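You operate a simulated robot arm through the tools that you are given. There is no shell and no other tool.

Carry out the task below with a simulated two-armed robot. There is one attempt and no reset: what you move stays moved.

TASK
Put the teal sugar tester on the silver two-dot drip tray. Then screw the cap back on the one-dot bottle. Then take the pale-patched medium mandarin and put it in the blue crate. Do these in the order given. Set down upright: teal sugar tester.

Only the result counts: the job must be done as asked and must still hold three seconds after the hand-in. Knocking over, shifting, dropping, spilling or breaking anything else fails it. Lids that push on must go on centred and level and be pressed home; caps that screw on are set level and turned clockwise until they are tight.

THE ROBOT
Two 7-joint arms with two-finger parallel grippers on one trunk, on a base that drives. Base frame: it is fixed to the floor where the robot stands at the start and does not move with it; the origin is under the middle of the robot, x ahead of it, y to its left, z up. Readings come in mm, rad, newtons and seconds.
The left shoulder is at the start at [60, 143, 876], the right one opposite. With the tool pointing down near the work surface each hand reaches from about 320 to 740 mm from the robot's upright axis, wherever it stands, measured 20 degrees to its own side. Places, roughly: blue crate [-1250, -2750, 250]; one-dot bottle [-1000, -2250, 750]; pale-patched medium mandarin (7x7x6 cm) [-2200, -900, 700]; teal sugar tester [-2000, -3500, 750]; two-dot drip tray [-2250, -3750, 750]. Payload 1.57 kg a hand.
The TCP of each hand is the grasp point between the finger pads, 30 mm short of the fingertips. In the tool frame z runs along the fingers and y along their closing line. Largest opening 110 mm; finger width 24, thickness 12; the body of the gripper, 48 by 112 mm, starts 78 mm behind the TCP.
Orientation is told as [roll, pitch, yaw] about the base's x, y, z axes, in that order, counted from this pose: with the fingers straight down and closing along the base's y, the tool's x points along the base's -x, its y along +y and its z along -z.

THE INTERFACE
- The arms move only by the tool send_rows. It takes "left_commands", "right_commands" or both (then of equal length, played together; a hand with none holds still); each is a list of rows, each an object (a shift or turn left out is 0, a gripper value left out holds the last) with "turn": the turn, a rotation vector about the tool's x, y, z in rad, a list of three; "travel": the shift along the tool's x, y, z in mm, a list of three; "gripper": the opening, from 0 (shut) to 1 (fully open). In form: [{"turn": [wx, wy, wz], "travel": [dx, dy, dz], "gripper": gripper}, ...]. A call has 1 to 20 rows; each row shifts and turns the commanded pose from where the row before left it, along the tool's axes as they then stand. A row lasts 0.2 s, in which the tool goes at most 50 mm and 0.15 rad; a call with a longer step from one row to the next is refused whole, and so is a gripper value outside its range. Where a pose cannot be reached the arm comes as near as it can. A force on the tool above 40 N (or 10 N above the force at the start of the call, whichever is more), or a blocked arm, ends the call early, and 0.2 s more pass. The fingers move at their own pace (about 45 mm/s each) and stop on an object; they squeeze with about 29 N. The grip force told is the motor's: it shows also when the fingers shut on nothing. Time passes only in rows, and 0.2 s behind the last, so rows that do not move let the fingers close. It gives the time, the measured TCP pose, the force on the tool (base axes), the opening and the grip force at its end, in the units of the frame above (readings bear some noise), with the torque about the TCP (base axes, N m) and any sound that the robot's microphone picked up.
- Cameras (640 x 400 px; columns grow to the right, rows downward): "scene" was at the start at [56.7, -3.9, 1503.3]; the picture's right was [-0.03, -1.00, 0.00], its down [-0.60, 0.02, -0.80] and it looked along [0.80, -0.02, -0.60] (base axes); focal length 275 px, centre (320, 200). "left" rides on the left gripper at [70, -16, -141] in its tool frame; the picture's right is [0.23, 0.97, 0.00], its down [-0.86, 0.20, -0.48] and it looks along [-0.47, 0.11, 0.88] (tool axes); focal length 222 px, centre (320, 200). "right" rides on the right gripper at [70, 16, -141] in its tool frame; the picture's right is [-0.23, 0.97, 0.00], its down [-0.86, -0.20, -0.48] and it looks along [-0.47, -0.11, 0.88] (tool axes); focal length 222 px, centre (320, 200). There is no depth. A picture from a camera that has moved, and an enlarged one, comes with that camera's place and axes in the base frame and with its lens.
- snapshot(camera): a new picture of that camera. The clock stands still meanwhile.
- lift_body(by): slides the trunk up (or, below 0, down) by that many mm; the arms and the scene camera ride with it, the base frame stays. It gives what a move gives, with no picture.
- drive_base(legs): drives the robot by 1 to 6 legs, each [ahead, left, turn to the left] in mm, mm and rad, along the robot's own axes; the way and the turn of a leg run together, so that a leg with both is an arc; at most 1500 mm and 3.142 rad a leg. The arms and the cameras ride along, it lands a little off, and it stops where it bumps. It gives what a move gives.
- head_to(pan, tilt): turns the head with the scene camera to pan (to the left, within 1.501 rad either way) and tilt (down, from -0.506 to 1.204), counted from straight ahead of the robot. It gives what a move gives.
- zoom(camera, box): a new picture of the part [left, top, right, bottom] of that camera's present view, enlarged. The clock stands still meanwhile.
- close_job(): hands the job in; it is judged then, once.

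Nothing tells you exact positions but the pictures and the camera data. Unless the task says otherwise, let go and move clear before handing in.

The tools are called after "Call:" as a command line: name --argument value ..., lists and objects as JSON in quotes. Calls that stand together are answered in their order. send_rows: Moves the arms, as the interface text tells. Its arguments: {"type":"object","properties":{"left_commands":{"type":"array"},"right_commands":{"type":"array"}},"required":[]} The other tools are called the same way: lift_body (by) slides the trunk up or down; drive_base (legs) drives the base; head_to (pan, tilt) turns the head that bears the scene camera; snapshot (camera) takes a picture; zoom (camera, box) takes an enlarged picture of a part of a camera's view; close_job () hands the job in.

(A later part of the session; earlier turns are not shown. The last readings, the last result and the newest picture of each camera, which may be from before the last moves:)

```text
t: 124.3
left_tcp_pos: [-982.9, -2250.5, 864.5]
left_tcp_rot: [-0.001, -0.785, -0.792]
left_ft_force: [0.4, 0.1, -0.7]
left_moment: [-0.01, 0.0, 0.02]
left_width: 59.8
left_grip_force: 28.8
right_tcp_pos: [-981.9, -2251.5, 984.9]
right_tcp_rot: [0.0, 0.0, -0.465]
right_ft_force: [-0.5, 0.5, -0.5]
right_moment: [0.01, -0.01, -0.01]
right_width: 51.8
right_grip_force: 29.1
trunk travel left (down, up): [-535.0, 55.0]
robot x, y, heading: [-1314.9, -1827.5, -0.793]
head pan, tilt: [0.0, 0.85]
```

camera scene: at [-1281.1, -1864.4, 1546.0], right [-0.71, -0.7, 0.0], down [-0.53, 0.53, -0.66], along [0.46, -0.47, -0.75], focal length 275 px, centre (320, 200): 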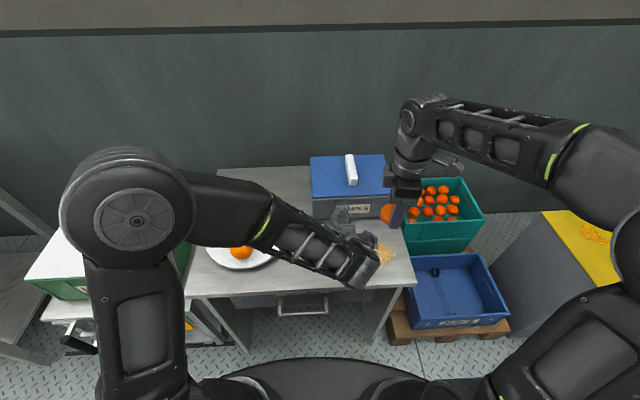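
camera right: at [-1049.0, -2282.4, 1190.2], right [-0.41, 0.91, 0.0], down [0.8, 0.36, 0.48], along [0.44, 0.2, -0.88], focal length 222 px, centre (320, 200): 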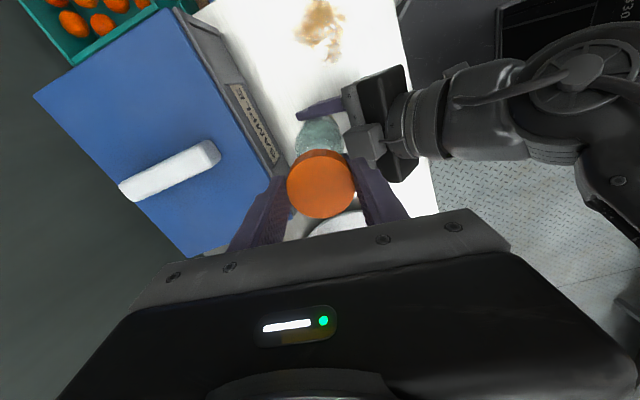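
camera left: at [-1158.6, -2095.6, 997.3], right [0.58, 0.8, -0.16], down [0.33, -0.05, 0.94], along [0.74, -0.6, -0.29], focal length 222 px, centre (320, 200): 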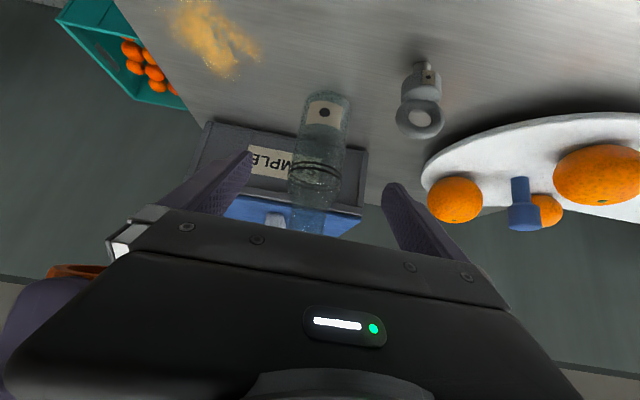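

Call:
send_rows --right_commands '[{"travel": [0, 0, 1]}, {"travel": [0, 0, 1]}, {}]'

Call:
zoom --camera "scene" --box '[325, 175, 375, 225]'

Call:
zoom --camera "right" --box '[240, 90, 400, 230]'

```text
t: 125.1
left_tcp_pos: [-982.3, -2248.9, 863.7]
left_tcp_rot: [0.0, -0.784, -0.792]
left_ft_force: [4.1, -4.0, -1.8]
left_moment: [0.19, 0.34, -0.01]
left_width: 60.4
left_grip_force: 28.6
right_tcp_pos: [-982.0, -2251.7, 982.7]
right_tcp_rot: [-0.001, 0.002, -0.464]
right_ft_force: [-4.0, 4.3, 1.8]
right_moment: [0.35, 0.06, -0.02]
right_width: 51.8
right_grip_force: 29.3
trunk travel left (down, up): [-535.0, 55.0]
robot x, y, heading: [-1313.3, -1824.9, -0.793]
head pan, tilt: [0.0, 0.85]
```

```text
8.00 times, centred on (350, 200) of scene
camera zoom: at [-1281.0, -1864.9, 1546.0], right [-0.71, -0.7, 0.0], down [-0.53, 0.53, -0.66], along [0.46, -0.47, -0.75], focal length 2202 px, centre (80, 200)
```

zoom: 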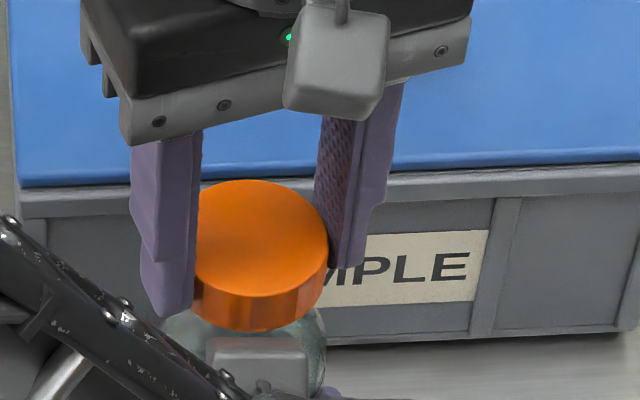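

```text
2.86 times, centred on (320, 160) of right
camera zoom: at [-1036.3, -2205.5, 1123.5], right [0.64, 0.77, 0.0], down [0.68, -0.56, 0.48], along [0.37, -0.31, -0.88], focal length 635 px, centre (320, 314)
```

zoom: 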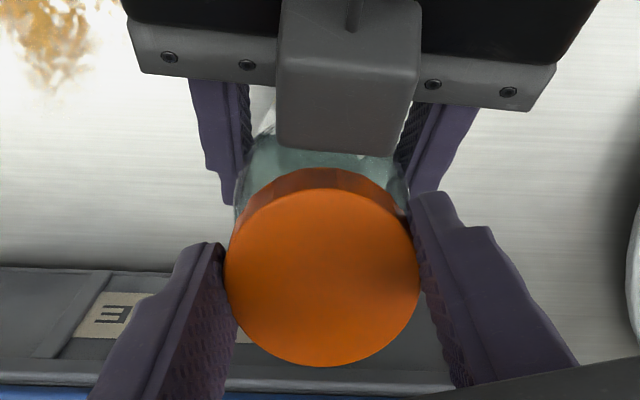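

Call:
send_rows --right_commands '[{"travel": [0.9, 0.3, 0]}, {}]'

```text
t: 125.7
left_tcp_pos: [-982.1, -2249.5, 864.4]
left_tcp_rot: [0.0, -0.785, -0.793]
left_ft_force: [1.5, -1.7, -1.5]
left_moment: [0.0, 0.06, -0.02]
left_width: 60.2
left_grip_force: 29.1
right_tcp_pos: [-981.3, -2251.0, 982.0]
right_tcp_rot: [-0.001, -0.001, -0.466]
right_ft_force: [-1.9, 0.6, 3.0]
right_moment: [0.22, 0.11, 0.02]
right_width: 51.4
right_grip_force: 28.8
trunk travel left (down, up): [-535.0, 55.0]
robot x, y, heading: [-1313.1, -1830.5, -0.793]
head pan, tilt: [0.0, 0.85]
```

Call:
send_rows --right_commands '[{"travel": [0.3, 0.1, 0.7]}, {}]'

```text
t: 126.3
left_tcp_pos: [-982.4, -2248.5, 864.7]
left_tcp_rot: [0.0, -0.784, -0.793]
left_ft_force: [-0.1, -0.6, -3.5]
left_moment: [-0.18, -0.17, 0.02]
left_width: 60.1
left_grip_force: 29.4
right_tcp_pos: [-982.4, -2250.2, 981.8]
right_tcp_rot: [0.001, -0.002, -0.466]
right_ft_force: [1.4, -0.6, 6.1]
right_moment: [0.06, 0.01, -0.02]
right_width: 51.5
right_grip_force: 29.1
trunk travel left (down, up): [-535.0, 55.0]
robot x, y, heading: [-1312.2, -1829.0, -0.792]
head pan, tilt: [0.0, 0.85]
```

The cap now sits centred with ~6 N of pure downward contact. I turn clockwise about the cap's centre with a slight feed.

Call:
send_rows --right_commands '[{"turn": [0, 0, 0.14], "travel": [-0.05, 0.28, 0.08]}, {"turn": [0, 0, 0.14], "travel": [-0.05, 0.28, 0.08]}, {"turn": [0, 0, 0.14], "travel": [-0.05, 0.28, 0.08]}, {"turn": [0, 0, 0.14], "travel": [-0.05, 0.28, 0.08]}]'

```text
t: 127.3
left_tcp_pos: [-983.5, -2247.7, 863.8]
left_tcp_rot: [0.0, -0.783, -0.795]
left_ft_force: [-2.2, -0.1, -5.6]
left_moment: [0.01, -0.18, -0.04]
left_width: 59.9
left_grip_force: 29.1
right_tcp_pos: [-980.7, -2249.3, 981.5]
right_tcp_rot: [0.004, -0.001, -1.027]
right_ft_force: [2.1, 0.5, 8.3]
right_moment: [-0.03, -0.07, 0.02]
right_width: 51.7
right_grip_force: 28.7
trunk travel left (down, up): [-535.0, 55.0]
robot x, y, heading: [-1316.8, -1824.2, -0.791]
head pan, tilt: [0.0, 0.85]
```

Call:
send_rows --right_commands '[{"turn": [0, 0, 0.14], "travel": [-0.05, 0.28, 0.08]}, {"turn": [0, 0, 0.14], "travel": [-0.05, 0.28, 0.08]}, {"turn": [0, 0, 0.14], "travel": [-0.05, 0.28, 0.08]}, {"turn": [0, 0, 0.14], "travel": [-0.05, 0.28, 0.08]}, {"turn": [0, 0, 0.14], "travel": [-0.05, 0.28, 0.08]}]'

```text
t: 128.5
left_tcp_pos: [-981.6, -2247.8, 865.2]
left_tcp_rot: [0.001, -0.785, -0.788]
left_ft_force: [-6.0, 30.6, 4.7]
left_moment: [-3.4, 0.5, -1.73]
left_width: 61.7
left_grip_force: 28.7
right_tcp_pos: [-982.6, -2254.7, 980.2]
right_tcp_rot: [0.001, -0.007, -1.73]
right_ft_force: [3.6, -31.6, 2.7]
right_moment: [-0.7, -0.59, 1.65]
right_width: 51.6
right_grip_force: 29.0
trunk travel left (down, up): [-535.0, 55.0]
robot x, y, heading: [-1309.8, -1831.5, -0.795]
head pan, tilt: [0.0, 0.85]
```

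Call:
snapshot --camera "scene"

Call:
zoom --camera "scene" --box '[310, 150, 400, 240]'

Call:
snapshot --camera "right"

Call:
snapshot --camera "left"

```text
taken
camera scene: at [-1281.8, -1864.4, 1546.1], right [-0.71, -0.7, 0.0], down [-0.53, 0.53, -0.66], along [0.46, -0.47, -0.75], focal length 275 px, centre (320, 200)
```

scene: 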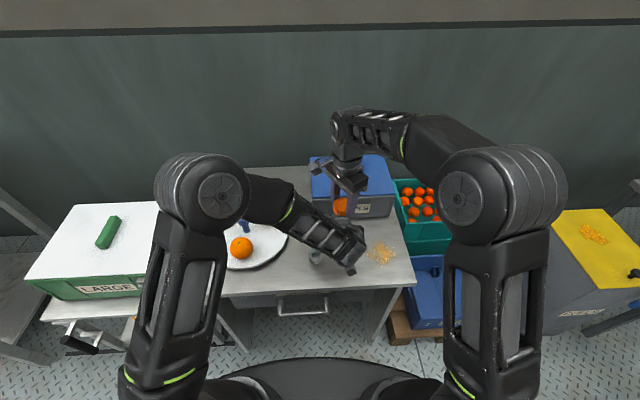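

```text
4.44 times, centred on (355, 195) of scene
camera zoom: at [-1281.8, -1864.4, 1546.1], right [-0.71, -0.7, 0.0], down [-0.53, 0.53, -0.66], along [0.46, -0.47, -0.75], focal length 1223 px, centre (164, 222)
```

zoom: 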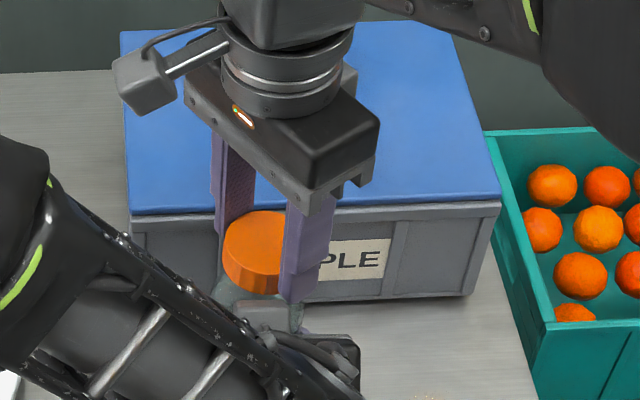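

```text
taken
camera right: at [-955.1, -2187.6, 1121.6], right [0.93, -0.38, 0.0], down [-0.33, -0.81, 0.49], along [-0.18, -0.45, -0.87], focal length 222 px, centre (320, 200)
```

right: 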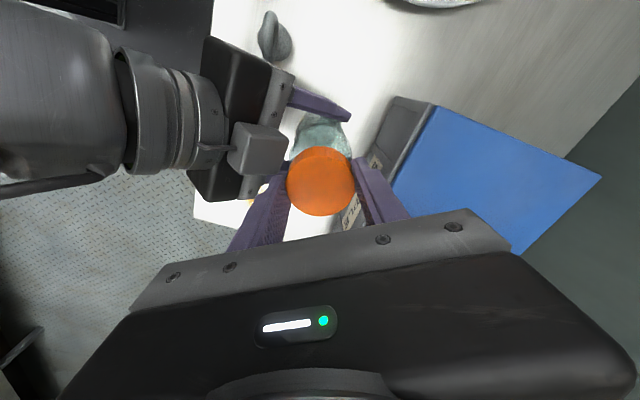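

```text
taken
camera left: at [-1098.4, -2152.7, 914.8], right [0.58, 0.8, -0.16], down [0.33, -0.05, 0.94], along [0.75, -0.6, -0.29], focal length 222 px, centre (320, 200)
```

left: 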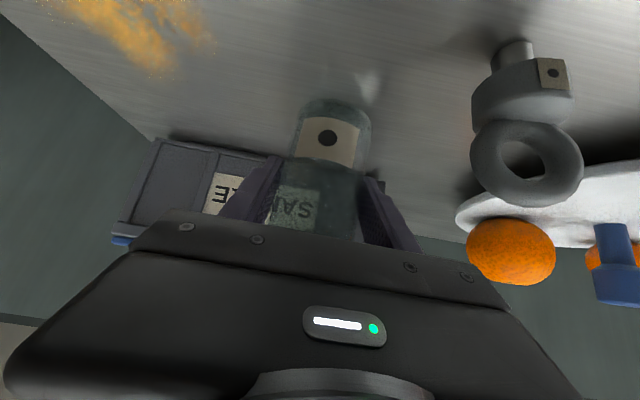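

My right near finger has turned into the sensor box on the left hand (31 N sideways), so this stroke ends here. I turn back a little to clear it.

Call:
send_rows --right_commands '[{"turn": [0, 0, -0.14], "travel": [-0.05, -0.28, 0]}, {"turn": [0, 0, -0.14], "travel": [-0.05, -0.28, 0]}, {}]'

Call:
zoom --camera "right" --box '[200, 80, 440, 240]'

Call:
zoom --camera "scene" --box '[310, 160, 390, 240]'

```text
t: 129.3
left_tcp_pos: [-982.4, -2250.2, 865.2]
left_tcp_rot: [0.001, -0.784, -0.792]
left_ft_force: [-6.5, 14.3, -4.3]
left_moment: [-0.98, -0.55, -0.17]
left_width: 59.7
left_grip_force: 28.8
right_tcp_pos: [-980.6, -2251.4, 981.0]
right_tcp_rot: [0.002, 0.0, -1.444]
right_ft_force: [6.8, -13.3, 4.5]
right_moment: [-0.73, -0.28, 0.2]
right_width: 51.7
right_grip_force: 29.0
trunk travel left (down, up): [-535.0, 55.0]
robot x, y, heading: [-1311.2, -1831.8, -0.79]
head pan, tilt: [0.0, 0.85]
```

```text
2.50 times, centred on (320, 160) of right
camera zoom: at [-973.5, -2178.7, 1122.1], right [0.99, -0.1, 0.0], down [-0.09, -0.87, 0.48], along [-0.05, -0.48, -0.88], focal length 555 px, centre (320, 300)
```

zoom: 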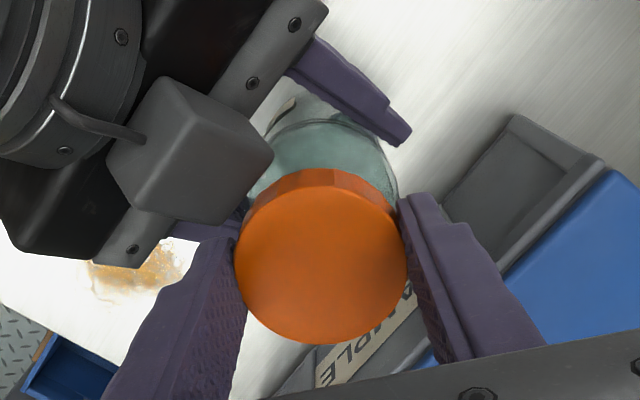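

```text
5.00 times, centred on (350, 200) of scene
camera zoom: at [-1280.9, -1864.8, 1545.9], right [-0.71, -0.7, 0.0], down [-0.53, 0.53, -0.66], along [0.46, -0.47, -0.75], focal length 1376 px, centre (170, 200)
```

zoom: 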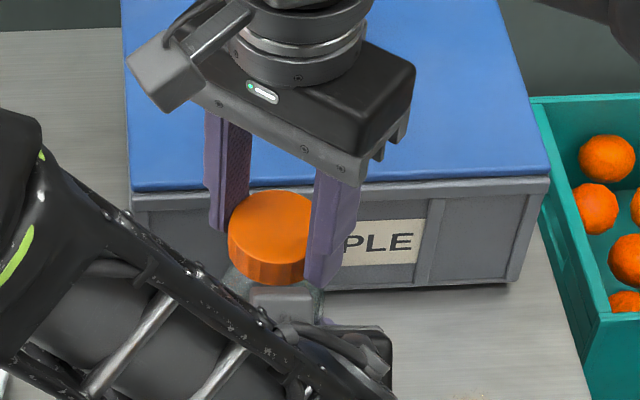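

Call:
send_rows --right_commands '[{"turn": [0, 0, -0.14]}, {"turn": [0, 0, -0.14]}, {}]'

Call:
zoom --camera "right" --box '[200, 80, 440, 240]'

```text
t: 130.1
left_tcp_pos: [-981.9, -2248.5, 862.7]
left_tcp_rot: [-0.002, -0.783, -0.793]
left_ft_force: [-3.5, 5.6, -8.5]
left_moment: [-0.33, -0.28, 0.01]
left_width: 60.0
left_grip_force: 28.8
right_tcp_pos: [-981.0, -2248.5, 981.5]
right_tcp_rot: [0.002, -0.001, -1.162]
right_ft_force: [3.7, -6.2, 9.2]
right_moment: [-0.29, -0.2, 0.02]
right_width: 51.4
right_grip_force: 29.1
trunk travel left (down, up): [-535.0, 55.0]
robot x, y, heading: [-1313.9, -1829.7, -0.792]
head pan, tilt: [0.0, 0.85]
```

```text
2.50 times, centred on (320, 160) of right
camera zoom: at [-993.7, -2179.5, 1122.1], right [0.98, 0.18, 0.0], down [0.16, -0.86, 0.48], along [0.09, -0.47, -0.88], focal length 555 px, centre (320, 300)
```

zoom: 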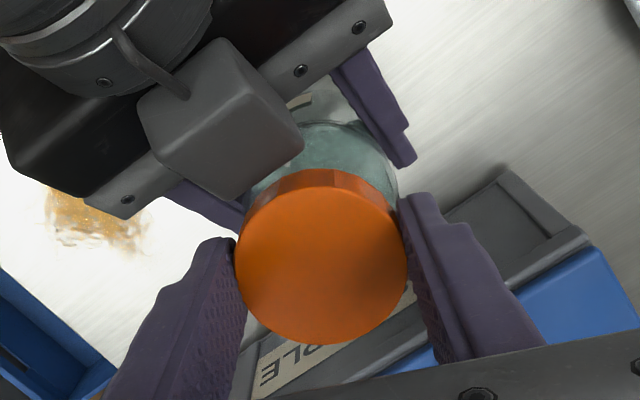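

Call:
zoom --camera "right" --box '[270, 110, 350, 180]'

Call:
zoom --camera "scene" --box '[315, 185, 375, 235]'

```text
5.71 times, centred on (310, 145) of right
camera zoom: at [-993.7, -2179.5, 1122.1], right [0.98, 0.18, 0.0], down [0.16, -0.86, 0.48], along [0.09, -0.47, -0.88], focal length 1269 px, centre (377, 514)
```

zoom: 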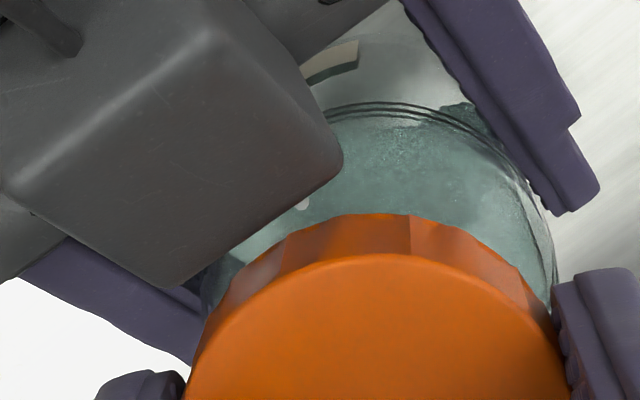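

```text
8.00 times, centred on (345, 210) of scene
camera zoom: at [-1281.0, -1864.8, 1546.0], right [-0.71, -0.7, 0.0], down [-0.53, 0.53, -0.66], along [0.46, -0.47, -0.75], focal length 2202 px, centre (120, 120)
```

zoom: 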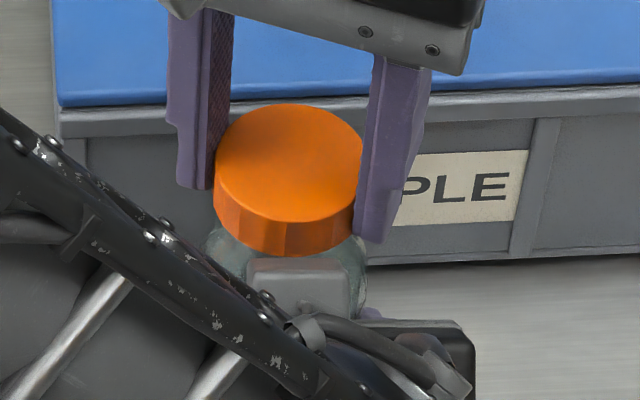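

The left hand's housing sits too close under the cap. I let go of the cap (it rests on the neck), lift the right hand clear, and look before re-gripping the bottle lower and flatter with the left.

Call:
send_rows --right_commands '[{"travel": [0, 0, -1]}, {"gripper": 0.72}, {"gripper": 0.72}, {"gripper": 0.72}, {"travel": [0, 0, -15]}, {"travel": [0, 0, -30]}, {"travel": [0, 0, -40]}, {}]'

Call:
zoom --camera "right" --box '[220, 60, 440, 240]'

Call:
zoom --camera "scene" --box '[315, 175, 385, 235]'

```text
t: 131.9
left_tcp_pos: [-981.9, -2249.2, 864.8]
left_tcp_rot: [-0.001, -0.783, -0.791]
left_ft_force: [-0.4, 0.1, -0.6]
left_moment: [0.02, 0.01, -0.02]
left_width: 59.9
left_grip_force: 29.2
right_tcp_pos: [-980.7, -2252.8, 1066.8]
right_tcp_rot: [0.0, -0.001, -1.164]
right_ft_force: [-0.1, -0.4, 0.2]
right_moment: [0.01, 0.0, -0.03]
right_width: 79.5
right_grip_force: 0.1
trunk travel left (down, up): [-535.0, 55.0]
robot x, y, heading: [-1313.3, -1826.8, -0.795]
head pan, tilt: [0.0, 0.85]
```

```text
2.22 times, centred on (330, 150) of right
camera zoom: at [-992.4, -2182.2, 1206.4], right [0.98, 0.18, 0.0], down [0.15, -0.86, 0.48], along [0.08, -0.47, -0.88], focal length 494 px, centre (298, 311)
```

zoom: 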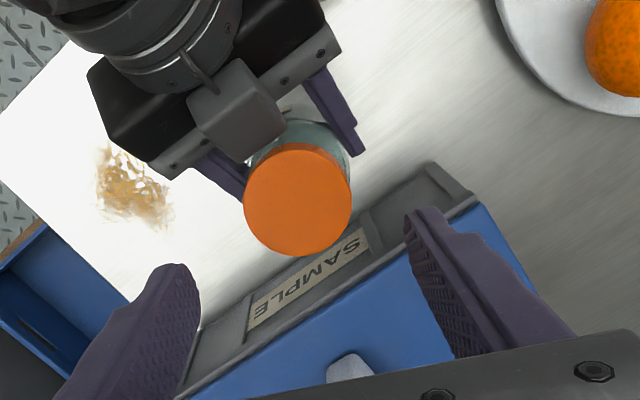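

```text
6.67 times, centred on (350, 205) of scene
camera zoom: at [-1280.9, -1865.0, 1546.0], right [-0.71, -0.7, 0.0], down [-0.53, 0.53, -0.66], along [0.46, -0.47, -0.75], focal length 1835 px, centre (120, 167)
```

zoom: 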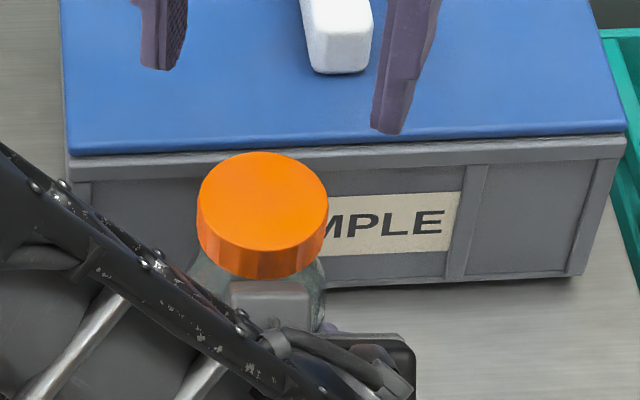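

The cap rests level on the neck. I open the left hand, back it off, flatten its pitch and turn its yaw for a lower grip on the bottle.

Call:
send_rows --left_commands '[{"gripper": 0.74}, {"gripper": 0.74}, {"gripper": 0.74}, {"travel": [0, 0, -20]}, {"travel": [0, 0, -30]}, {"travel": [0, 0, -30]}, {"turn": [0, -0.106, 0]}, {"turn": [0, -0.105, 0]}, {"turn": [0, -0.105, 0]}, {"turn": [-0.089, 0, -0.045]}, {"turn": [-0.089, 0, -0.045]}, {"turn": [-0.089, 0, -0.045]}, {}]'

Call:
snapshot --camera "left"

Call:
snapshot --camera "scene"

```text
t: 134.7
left_tcp_pos: [-1023.4, -2208.3, 921.4]
left_tcp_rot: [0.003, -1.102, -0.492]
left_ft_force: [0.5, -0.6, 0.0]
left_moment: [0.01, 0.03, 0.03]
left_width: 81.2
left_grip_force: 0.1
right_tcp_pos: [-979.0, -2252.6, 1064.6]
right_tcp_rot: [0.001, 0.001, -1.165]
right_ft_force: [-0.1, -0.4, -0.7]
right_moment: [-0.02, -0.01, 0.04]
right_width: 79.1
right_grip_force: 0.1
trunk travel left (down, up): [-535.0, 55.0]
robot x, y, heading: [-1314.0, -1826.4, -0.795]
head pan, tilt: [0.0, 0.85]
```

```text
taken
camera left: at [-1168.4, -2148.0, 922.5], right [0.37, 0.91, -0.2], down [0.06, 0.19, 0.98], along [0.93, -0.37, 0.02], focal length 222 px, centre (320, 200)
```

left: 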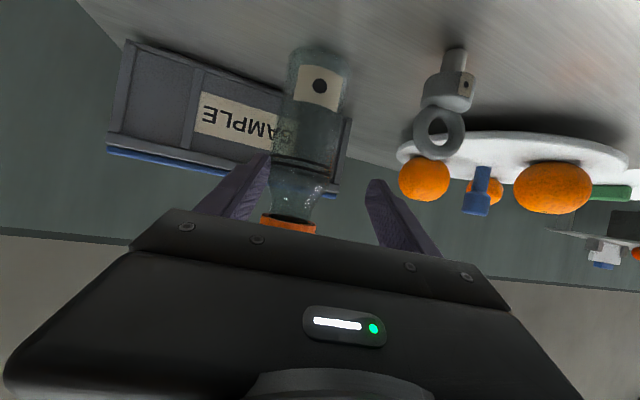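

```text
taken
camera scene: at [-1280.9, -1864.7, 1546.0], right [-0.71, -0.7, 0.0], down [-0.53, 0.53, -0.66], along [0.46, -0.47, -0.75], focal length 275 px, centre (320, 200)
```

scene: 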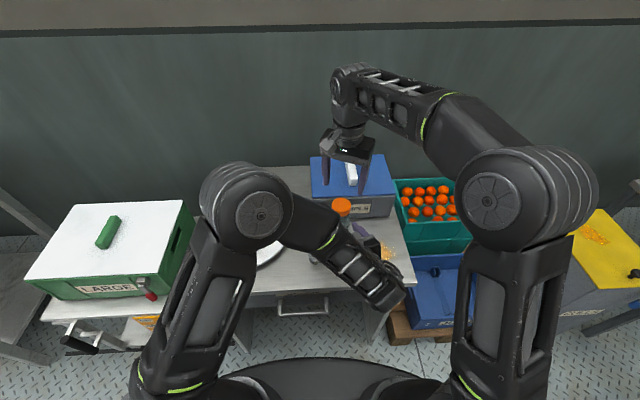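

Call:
zoom --camera "left" --box '[240, 140, 360, 240]'

Call:
zoom --camera "left" --box '[250, 30, 490, 240]'

```text
4.00 times, centred on (300, 190) of left
camera zoom: at [-1168.4, -2148.0, 922.5], right [0.37, 0.91, -0.2], down [0.06, 0.19, 0.98], along [0.93, -0.37, 0.02], focal length 888 px, centre (400, 240)
```

zoom: 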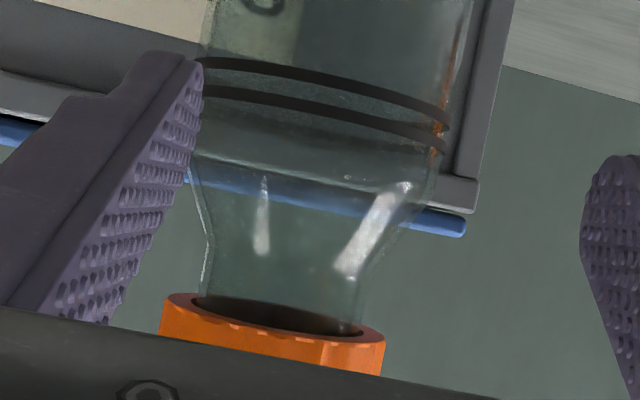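

```text
1.90 times, centred on (370, 135) of left
camera zoom: at [-1168.4, -2148.0, 922.5], right [0.37, 0.91, -0.2], down [0.06, 0.19, 0.98], along [0.93, -0.37, 0.02], focal length 423 px, centre (225, 324)
```

zoom: 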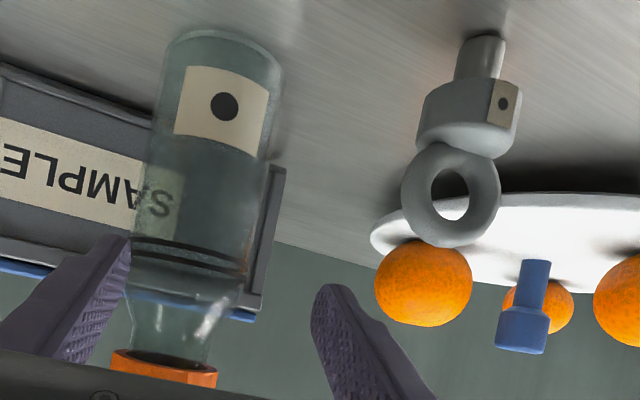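

The left camera shows the hollow cap sitting over the bottle neck: it is the right cap. I move the left hand to its new pre-grasp.

Call:
send_rows --left_commands '[{"travel": [20.8, -8.5, -2.7]}, {"travel": [20.8, -8.5, -2.7]}, {}]'

Call:
snapshot --camera "left"

Call:
zoom --camera "left" --box '[220, 60, 420, 230]'

```text
t: 135.5
left_tcp_pos: [-1051.0, -2212.0, 887.3]
left_tcp_rot: [0.001, -1.102, -0.493]
left_ft_force: [-1.0, 0.4, 0.8]
left_moment: [0.0, 0.01, 0.02]
left_width: 81.3
left_grip_force: 0.1
right_tcp_pos: [-979.7, -2252.6, 1064.8]
right_tcp_rot: [0.0, 0.0, -1.165]
right_ft_force: [0.2, -0.1, -0.3]
right_moment: [-0.01, 0.01, 0.01]
right_width: 79.3
right_grip_force: 0.0
trunk travel left (down, up): [-535.0, 55.0]
robot x, y, heading: [-1314.3, -1828.1, -0.793]
head pan, tilt: [0.0, 0.85]
```

```text
taken
camera left: at [-1196.5, -2151.2, 887.4], right [0.37, 0.91, -0.2], down [0.06, 0.19, 0.98], along [0.93, -0.37, 0.02], focal length 222 px, centre (320, 200)
```

left: 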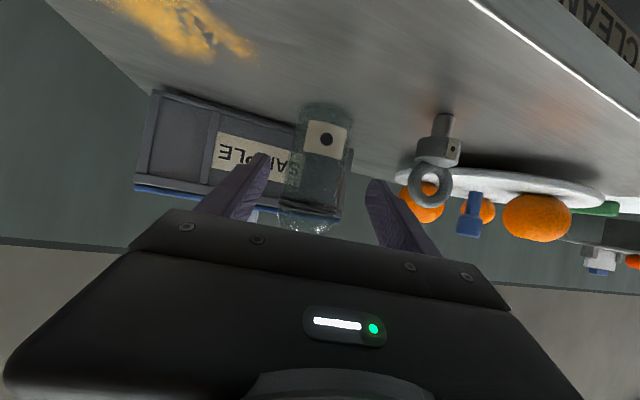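

```text
2.35 times, centred on (320, 145) of left
camera zoom: at [-1196.5, -2151.2, 887.4], right [0.37, 0.91, -0.2], down [0.06, 0.19, 0.98], along [0.93, -0.37, 0.02], focal length 523 px, centre (320, 329)
```

zoom: 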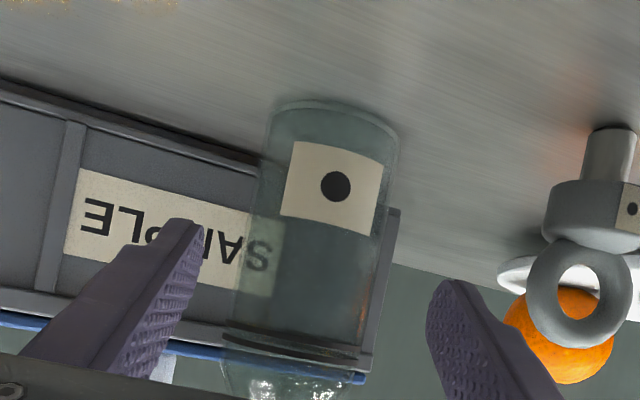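

Call:
send_rows --left_commands '[{"travel": [0, 0, 25]}, {"travel": [0, 0, 25]}, {"travel": [0, 0, 15]}, {}]'

Call:
snapshot --camera "left"

Call:
zoom --camera "scene" --box '[300, 180, 400, 270]'

Call:
zoom --camera "right" --box '[180, 30, 440, 240]'

```text
t: 136.5
left_tcp_pos: [-999.9, -2240.4, 857.1]
left_tcp_rot: [0.0, -1.1, -0.495]
left_ft_force: [0.2, -0.4, 0.3]
left_moment: [-0.04, -0.03, 0.0]
left_width: 81.4
left_grip_force: 0.1
right_tcp_pos: [-980.5, -2253.2, 1064.4]
right_tcp_rot: [0.001, -0.001, -1.163]
right_ft_force: [0.6, 0.3, -0.5]
right_moment: [0.0, -0.02, -0.03]
right_width: 79.1
right_grip_force: 0.0
trunk travel left (down, up): [-535.0, 55.0]
robot x, y, heading: [-1316.3, -1828.4, -0.794]
head pan, tilt: [0.0, 0.85]
```

```text
taken
camera left: at [-1145.0, -2179.6, 858.1], right [0.37, 0.91, -0.2], down [0.06, 0.19, 0.98], along [0.93, -0.37, 0.02], focal length 222 px, centre (320, 200)
```

left: 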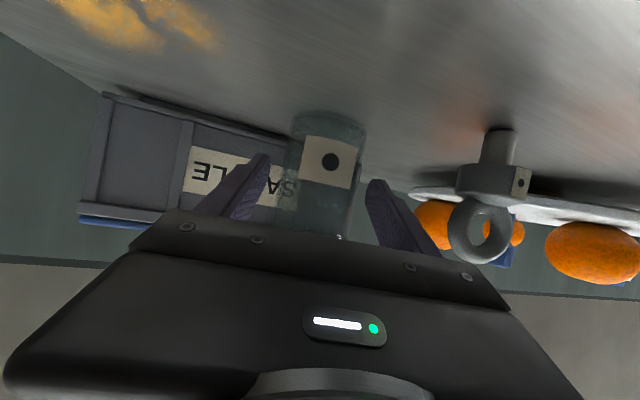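

```text
4.44 times, centred on (350, 225) of scene
camera zoom: at [-1281.1, -1864.7, 1546.0], right [-0.71, -0.7, 0.0], down [-0.53, 0.53, -0.66], along [0.46, -0.47, -0.75], focal length 1223 px, centre (187, 89)
```

zoom: 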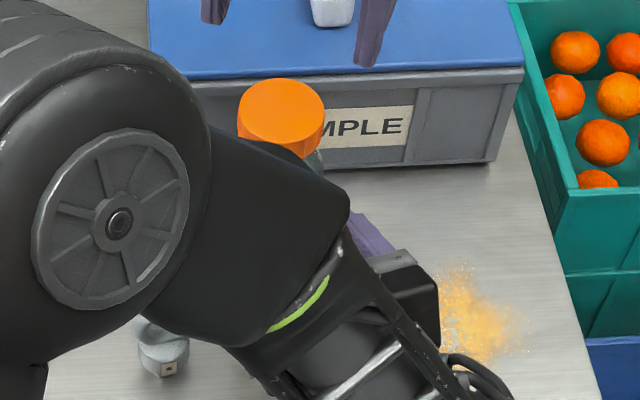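

```text
1.90 times, centred on (310, 135) of right
camera zoom: at [-992.6, -2182.1, 1206.2], right [0.98, 0.18, 0.0], down [0.15, -0.86, 0.48], along [0.08, -0.47, -0.88], focal length 423 px, centre (339, 324)
```

zoom: 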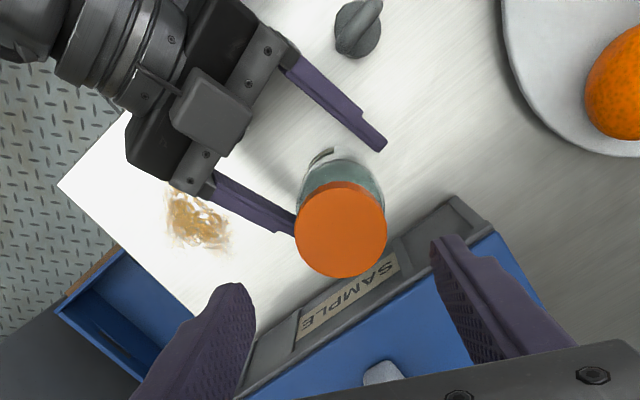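

Call:
send_rows --left_commands '[{"travel": [0, 0, 9]}, {"travel": [0, 0, 8]}, {"travel": [0, 0, 6]}, {}]'

Call:
zoom --camera "right" --box '[180, 30, 440, 240]'

Call:
snapshot --camera "left"

```text
t: 137.5
left_tcp_pos: [-980.8, -2249.4, 846.2]
left_tcp_rot: [0.002, -1.099, -0.493]
left_ft_force: [0.1, 0.1, -0.4]
left_moment: [-0.02, -0.04, -0.01]
left_width: 81.5
left_grip_force: 0.0
right_tcp_pos: [-980.2, -2251.8, 1064.7]
right_tcp_rot: [-0.002, 0.001, -1.164]
right_ft_force: [0.5, 0.4, -0.4]
right_moment: [0.01, 0.05, -0.02]
right_width: 79.2
right_grip_force: 0.1
trunk travel left (down, up): [-535.0, 55.0]
robot x, y, heading: [-1315.1, -1830.0, -0.788]
head pan, tilt: [0.0, 0.85]
```

```text
1.90 times, centred on (310, 135) of right
camera zoom: at [-992.6, -2182.2, 1206.2], right [0.98, 0.18, 0.0], down [0.15, -0.86, 0.48], along [0.08, -0.47, -0.88], focal length 423 px, centre (339, 324)
```

zoom: 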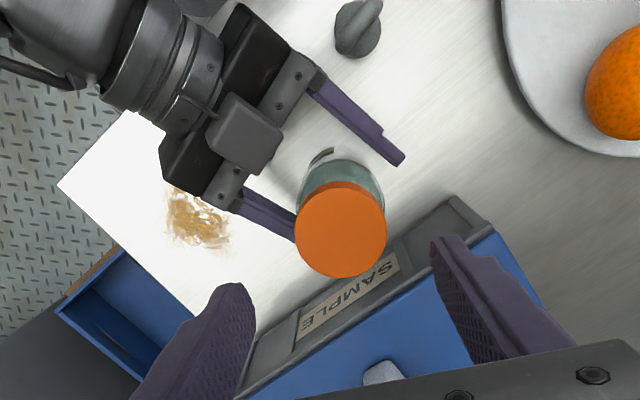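

```text
taken
camera left: at [-1127.0, -2188.7, 847.8], right [0.37, 0.91, -0.2], down [0.06, 0.19, 0.98], along [0.93, -0.37, 0.02], focal length 222 px, centre (320, 200)
```

left: 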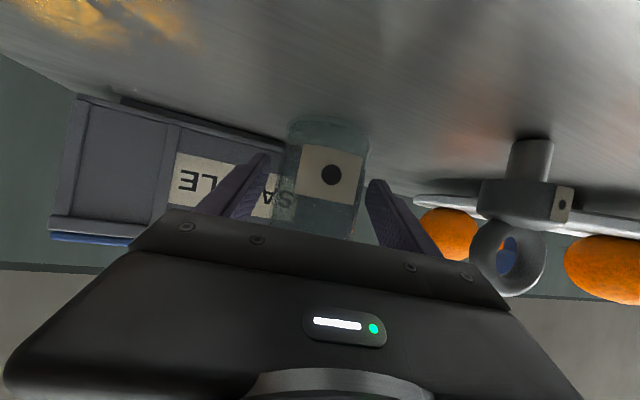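

Call:
send_rows --left_commands '[{"gripper": 0.4}, {"gripper": 0.4}, {"gripper": 0.4}, {"gripper": 0.4}, {"gripper": 0.4}]'

Call:
zoom --camera "right" --box '[220, 60, 440, 240]'

Call:
zoom --camera "scene" --box '[315, 175, 385, 235]'

```text
t: 138.7
left_tcp_pos: [-981.4, -2249.2, 845.5]
left_tcp_rot: [0.001, -1.099, -0.493]
left_ft_force: [0.3, 0.1, 1.0]
left_moment: [-0.05, 0.03, 0.05]
left_width: 60.6
left_grip_force: 28.8
right_tcp_pos: [-979.8, -2253.2, 1064.9]
right_tcp_rot: [-0.002, 0.0, -1.163]
right_ft_force: [-0.6, -0.7, -0.4]
right_moment: [0.02, 0.01, 0.0]
right_width: 79.0
right_grip_force: 0.0
trunk travel left (down, up): [-535.0, 55.0]
robot x, y, heading: [-1313.8, -1828.5, -0.794]
head pan, tilt: [0.0, 0.85]
```

```text
2.22 times, centred on (330, 150) of right
camera zoom: at [-992.6, -2182.2, 1206.2], right [0.98, 0.18, 0.0], down [0.15, -0.86, 0.48], along [0.08, -0.47, -0.88], focal length 494 px, centre (298, 311)
```

zoom: 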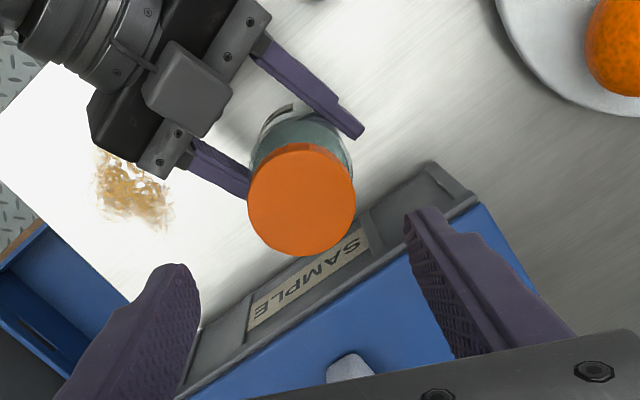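

```text
6.67 times, centred on (350, 205) of scene
camera zoom: at [-1281.1, -1864.8, 1546.0], right [-0.71, -0.7, 0.0], down [-0.53, 0.53, -0.66], along [0.46, -0.47, -0.75], focal length 1835 px, centre (120, 167)
```

zoom: 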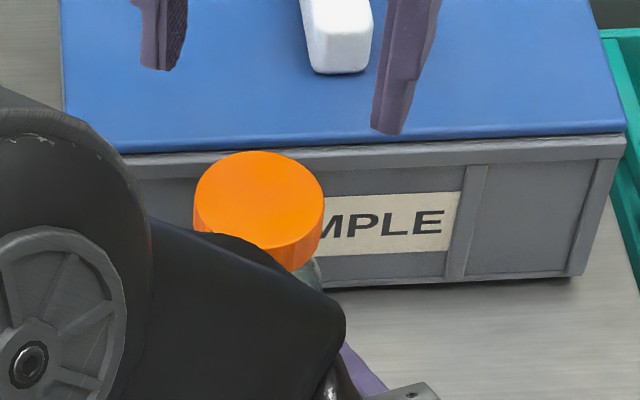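

The left hand holds the bottle lower and clear of the cap. I turn the right hand back counter-clockwise above the cap, centre it, and descend to regrip.

Call:
send_rows --right_commands '[{"turn": [0, 0, -0.134]}, {"turn": [0, 0, -0.134]}, {"turn": [0, 0, -0.134]}, {"turn": [0, 0, -0.134]}, {"turn": [0, 0, -0.134]}, {"turn": [0, 0, -0.134]}, {"turn": [0, 0, -0.134]}, {"turn": [0, 0, -0.134]}, {"turn": [0, 0, -0.134]}, {"turn": [0, 0, -0.134]}, {"turn": [0, 0, -0.134]}, {"turn": [0, 0, -0.134]}, {"travel": [-1.8, 1.6, 0]}, {"travel": [0, 0, 20]}, {"travel": [0, 0, 20]}, {}]'

Call:
zoom --camera "right" --box '[220, 80, 420, 240]'

Call:
zoom --camera "scene" --box '[300, 140, 400, 240]'

```text
t: 142.1
left_tcp_pos: [-981.8, -2249.7, 846.8]
left_tcp_rot: [0.0, -1.1, -0.494]
left_ft_force: [-0.4, -0.2, 0.0]
left_moment: [-0.07, 0.01, -0.02]
left_width: 60.6
left_grip_force: 28.6
right_tcp_pos: [-979.9, -2249.9, 1025.7]
right_tcp_rot: [0.0, 0.001, 0.444]
right_ft_force: [-0.4, 0.0, 0.8]
right_moment: [0.02, 0.0, -0.02]
right_width: 79.3
right_grip_force: 0.1
trunk travel left (down, up): [-535.0, 55.0]
robot x, y, heading: [-1314.3, -1827.9, -0.793]
head pan, tilt: [0.0, 0.85]
```

```text
2.50 times, centred on (320, 160) of right
camera zoom: at [-1049.7, -2263.8, 1166.1], right [-0.21, 0.98, 0.0], down [0.86, 0.19, 0.48], along [0.47, 0.1, -0.88], focal length 555 px, centre (320, 300)
```

zoom: 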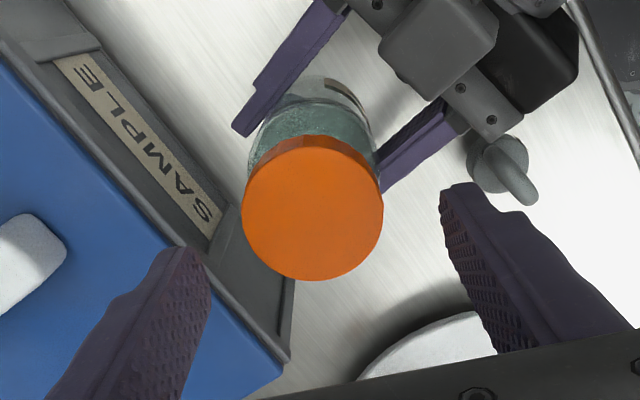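

```text
4.00 times, centred on (350, 190) of scene
camera zoom: at [-1281.1, -1864.8, 1546.0], right [-0.71, -0.7, 0.0], down [-0.53, 0.53, -0.66], along [0.46, -0.47, -0.75], focal length 1101 px, centre (200, 240)
```

zoom: 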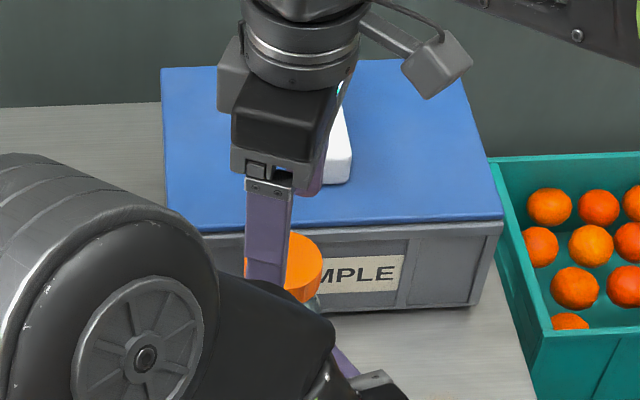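

Call:
send_rows --right_commands '[{"travel": [0.4, -2.5, 10]}, {"travel": [0, 0, 12]}, {"travel": [0, 0, 12]}, {"travel": [0, 0, 8]}, {}]'

Call:
zoom --camera "right" --box '[220, 80, 420, 240]'

Call:
zoom --camera "scene" --box '[310, 160, 390, 240]'

```text
t: 143.3
left_tcp_pos: [-980.6, -2248.6, 846.0]
left_tcp_rot: [0.002, -1.099, -0.495]
left_ft_force: [1.5, -0.2, 0.1]
left_moment: [-0.01, -0.05, 0.0]
left_width: 60.4
left_grip_force: 28.6
right_tcp_pos: [-979.6, -2251.3, 983.6]
right_tcp_rot: [0.001, 0.001, 0.444]
right_ft_force: [0.4, 0.5, 0.0]
right_moment: [-0.01, 0.01, 0.0]
right_width: 79.2
right_grip_force: 0.1
trunk travel left (down, up): [-535.0, 55.0]
robot x, y, heading: [-1314.8, -1830.2, -0.793]
head pan, tilt: [0.0, 0.85]
```

```text
2.50 times, centred on (320, 160) of right
camera zoom: at [-1050.1, -2265.9, 1124.9], right [-0.21, 0.98, 0.0], down [0.86, 0.19, 0.48], along [0.47, 0.1, -0.88], focal length 555 px, centre (320, 300)
```

zoom: 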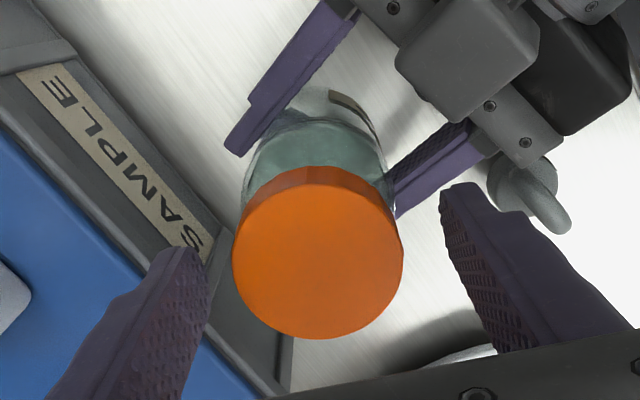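

```text
5.00 times, centred on (350, 200) of scene
camera zoom: at [-1281.0, -1864.8, 1546.0], right [-0.71, -0.7, 0.0], down [-0.53, 0.53, -0.66], along [0.46, -0.47, -0.75], focal length 1376 px, centre (170, 200)
```

zoom: 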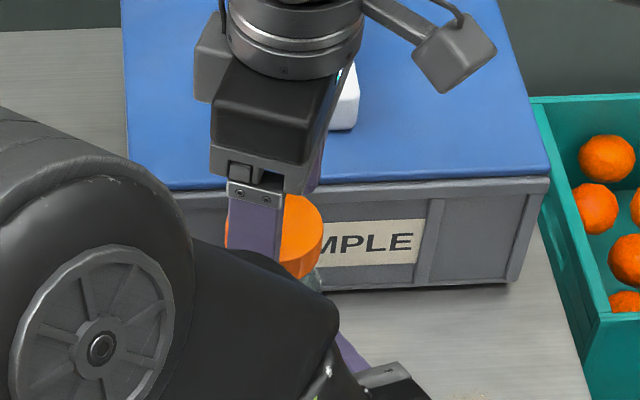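

The cap is centred between the fingers. I grip it and turn clockwise in steps, watching force and torque.

Call:
send_rows --right_commands '[{"gripper": 0.3}, {"gripper": 0.3}, {"gripper": 0.3}, {"gripper": 0.3}, {"gripper": 0.3}, {}]'

Call:
send_rows --right_commands '[{"travel": [0, 0, 0.6]}, {"turn": [0, 0, 0.13], "travel": [0, 0, 0.1]}, {"turn": [0, 0, 0.13], "travel": [0, 0, 0.1]}, {"turn": [0, 0, 0.13], "travel": [0, 0, 0.1]}]'

```text
t: 144.7
left_tcp_pos: [-981.1, -2248.7, 847.0]
left_tcp_rot: [0.002, -1.1, -0.494]
left_ft_force: [-3.4, 7.1, 2.8]
left_moment: [-0.74, -0.14, 0.03]
left_width: 60.3
left_grip_force: 29.2
right_tcp_pos: [-980.3, -2250.8, 983.9]
right_tcp_rot: [-0.003, 0.0, 0.444]
right_ft_force: [2.9, -7.7, -1.9]
right_moment: [-0.31, -0.27, 0.0]
right_width: 51.5
right_grip_force: 28.9
trunk travel left (down, up): [-535.0, 55.0]
robot x, y, heading: [-1311.2, -1827.6, -0.795]
head pan, tilt: [0.0, 0.85]
```

```text
t: 145.7
left_tcp_pos: [-980.9, -2249.0, 847.7]
left_tcp_rot: [0.004, -1.1, -0.494]
left_ft_force: [1.1, 2.1, 0.4]
left_moment: [-0.17, 0.27, 0.0]
left_width: 60.1
left_grip_force: 29.1
right_tcp_pos: [-980.8, -2251.0, 983.2]
right_tcp_rot: [0.001, 0.0, 0.051]
right_ft_force: [-1.0, -1.5, 1.7]
right_moment: [0.0, -0.07, 0.02]
right_width: 51.4
right_grip_force: 28.8
trunk travel left (down, up): [-535.0, 55.0]
robot x, y, heading: [-1313.7, -1829.4, -0.798]
head pan, tilt: [0.0, 0.85]
```

Call:
send_rows --right_commands '[{"travel": [0, 0, 0.8]}, {"turn": [0, 0, 0.13], "travel": [0, 0, 0.15]}, {"turn": [0, 0, 0.13], "travel": [0, 0, 0.15]}, {"turn": [0, 0, 0.13], "travel": [0, 0, 0.15]}, {"turn": [0, 0, 0.13], "travel": [0, 0, 0.15]}]'

```text
t: 146.9
left_tcp_pos: [-980.3, -2249.6, 846.9]
left_tcp_rot: [0.002, -1.1, -0.493]
left_ft_force: [9.6, -4.9, -7.2]
left_moment: [0.03, 0.75, 0.02]
left_width: 60.3
left_grip_force: 29.0
right_tcp_pos: [-979.7, -2251.5, 983.4]
right_tcp_rot: [0.001, 0.0, -0.468]
right_ft_force: [-8.2, 2.8, 13.1]
right_moment: [0.32, 0.33, -0.02]
right_width: 51.6
right_grip_force: 29.2
trunk travel left (down, up): [-535.0, 55.0]
robot x, y, heading: [-1316.2, -1831.1, -0.797]
head pan, tilt: [0.0, 0.85]
```

Call:
send_rows --right_commands '[{"travel": [0.9, 0, 0]}, {"turn": [0, 0, 0.13]}, {"turn": [0, 0, 0.13]}, {"turn": [0, 0, 0.13]}]'

```text
t: 147.9
left_tcp_pos: [-980.5, -2249.0, 846.8]
left_tcp_rot: [0.0, -1.1, -0.494]
left_ft_force: [4.5, -0.4, -3.7]
left_moment: [0.03, 0.36, 0.04]
left_width: 60.5
left_grip_force: 29.1
right_tcp_pos: [-981.1, -2249.0, 981.9]
right_tcp_rot: [0.001, 0.001, -0.859]
right_ft_force: [-4.2, 0.9, 7.0]
right_moment: [0.07, 0.1, 0.0]
right_width: 51.6
right_grip_force: 29.5
trunk travel left (down, up): [-535.0, 55.0]
robot x, y, heading: [-1314.7, -1829.4, -0.794]
head pan, tilt: [0.0, 0.85]
```

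Call:
send_rows --right_commands '[{"turn": [0, 0, 0.13], "travel": [0.3, 0, 0.1]}, {"turn": [0, 0, 0.13], "travel": [0.2, 0, 0.1]}, {"turn": [0, 0, 0.13], "travel": [0, 0, 0.1]}, {"turn": [0, 0, 0.13], "travel": [0, 0, 0.1]}]'

Call:
zoom --camera "right" --box '[200, 60, 440, 240]'

```text
t: 148.9
left_tcp_pos: [-982.4, -2249.4, 846.3]
left_tcp_rot: [0.001, -1.099, -0.495]
left_ft_force: [-6.9, 1.5, -1.3]
left_moment: [-0.08, -0.43, -0.01]
left_width: 60.3
left_grip_force: 29.0
right_tcp_pos: [-980.4, -2250.2, 981.5]
right_tcp_rot: [0.002, -0.002, -1.378]
right_ft_force: [5.5, -0.8, 2.5]
right_moment: [-0.1, -0.19, 0.04]
right_width: 51.8
right_grip_force: 29.3
trunk travel left (down, up): [-535.0, 55.0]
robot x, y, heading: [-1314.2, -1829.6, -0.789]
head pan, tilt: [0.0, 0.85]
```

```text
2.22 times, centred on (320, 150) of right
camera zoom: at [-977.3, -2178.6, 1123.3], right [1.0, -0.04, 0.0], down [-0.03, -0.88, 0.48], along [-0.02, -0.48, -0.88], focal length 494 px, centre (320, 311)
```

zoom: 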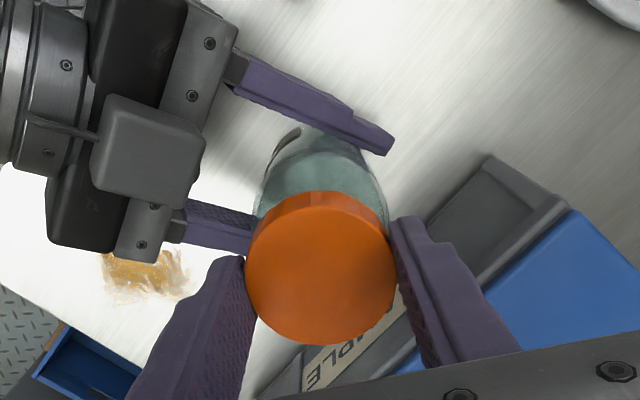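

Call:
send_rows --right_commands '[{"travel": [0, 0.6, 0.4]}, {"turn": [0, 0, 0.13], "travel": [0, 0, 0.15]}, {"turn": [0, 0, 0.13], "travel": [0, 0, 0.15]}, {"turn": [0, 0, 0.13], "travel": [0, 0, 0.15]}, {"turn": [0, 0, 0.13], "travel": [0, 0, 0.15]}]'

```text
t: 150.1
left_tcp_pos: [-981.7, -2250.1, 845.9]
left_tcp_rot: [0.002, -1.098, -0.494]
left_ft_force: [-9.4, 2.0, -0.1]
left_moment: [-0.16, -0.43, 0.02]
left_width: 60.2
left_grip_force: 29.1
right_tcp_pos: [-979.9, -2248.7, 982.3]
right_tcp_rot: [0.001, -0.001, -1.898]
right_ft_force: [8.6, -3.1, 5.4]
right_moment: [-0.32, -0.49, -0.01]
right_width: 51.5
right_grip_force: 29.0
trunk travel left (down, up): [-535.0, 55.0]
robot x, y, heading: [-1313.5, -1829.2, -0.796]
head pan, tilt: [0.0, 0.85]
```

Call:
send_rows --right_commands '[{"travel": [0, 1.1, 0]}, {"turn": [0, 0, 0.13], "travel": [0, 0, 0.1]}, {"turn": [0, 0, 0.13], "travel": [0, 0, 0.1]}, {"turn": [0, 0, 0.13], "travel": [0, 0, 0.1]}, {}]'

Call:
zoom --camera "right" --box '[200, 60, 440, 240]'

Call:
zoom --camera "scene" --box '[310, 150, 400, 240]'

```text
t: 151.3
left_tcp_pos: [-980.3, -2250.1, 846.7]
left_tcp_rot: [0.003, -1.099, -0.493]
left_ft_force: [-0.1, -2.2, 0.1]
left_moment: [0.12, 0.11, -0.71]
left_width: 60.0
left_grip_force: 28.8
right_tcp_pos: [-979.0, -2249.6, 981.4]
right_tcp_rot: [0.002, 0.001, -2.289]
right_ft_force: [0.6, 0.2, 3.6]
right_moment: [-0.1, -0.09, 0.7]
right_width: 51.4
right_grip_force: 29.0
trunk travel left (down, up): [-535.0, 55.0]
robot x, y, heading: [-1311.4, -1828.0, -0.791]
head pan, tilt: [0.0, 0.85]
```

```text
2.22 times, centred on (320, 150) of right
camera zoom: at [-920.7, -2207.5, 1121.9], right [0.58, -0.81, 0.0], down [-0.71, -0.51, 0.48], along [-0.39, -0.28, -0.88], focal length 494 px, centre (320, 311)
```

zoom: 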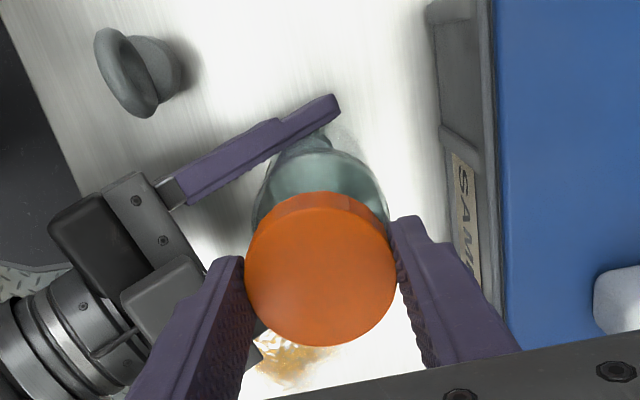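

```text
4.44 times, centred on (355, 195) of scene
camera zoom: at [-1281.2, -1864.6, 1546.0], right [-0.71, -0.7, 0.0], down [-0.53, 0.53, -0.66], along [0.46, -0.47, -0.75], focal length 1223 px, centre (164, 222)
```

zoom: 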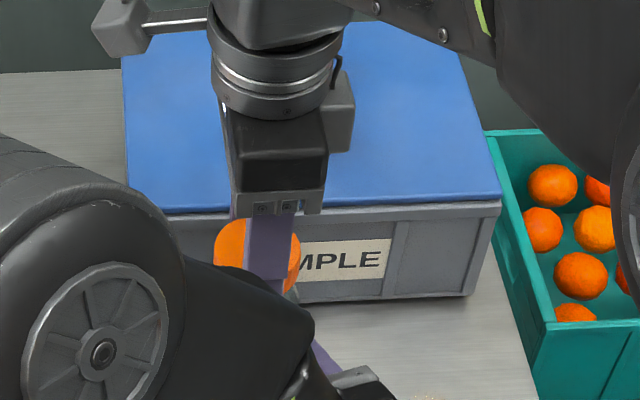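

Now there is a pure twisting torque of 0.7 N·m with hardly any side force: the thread is biting. I turn a bit further to see it tighten.

Call:
send_rows --right_commands '[{"turn": [0, 0, 0.08]}, {"turn": [0, 0, 0.08]}, {}]'

```text
t: 152.1
left_tcp_pos: [-980.3, -2249.3, 847.4]
left_tcp_rot: [0.002, -1.1, -0.491]
left_ft_force: [3.0, -2.6, 1.7]
left_moment: [0.2, 0.45, -0.55]
left_width: 59.9
left_grip_force: 28.7
right_tcp_pos: [-979.6, -2249.4, 980.9]
right_tcp_rot: [-0.002, -0.001, -2.449]
right_ft_force: [-5.6, 1.3, 2.5]
right_moment: [0.01, 0.15, 0.59]
right_width: 51.5
right_grip_force: 28.5
trunk travel left (down, up): [-535.0, 55.0]
robot x, y, heading: [-1315.6, -1828.3, -0.796]
head pan, tilt: [0.0, 0.85]
```

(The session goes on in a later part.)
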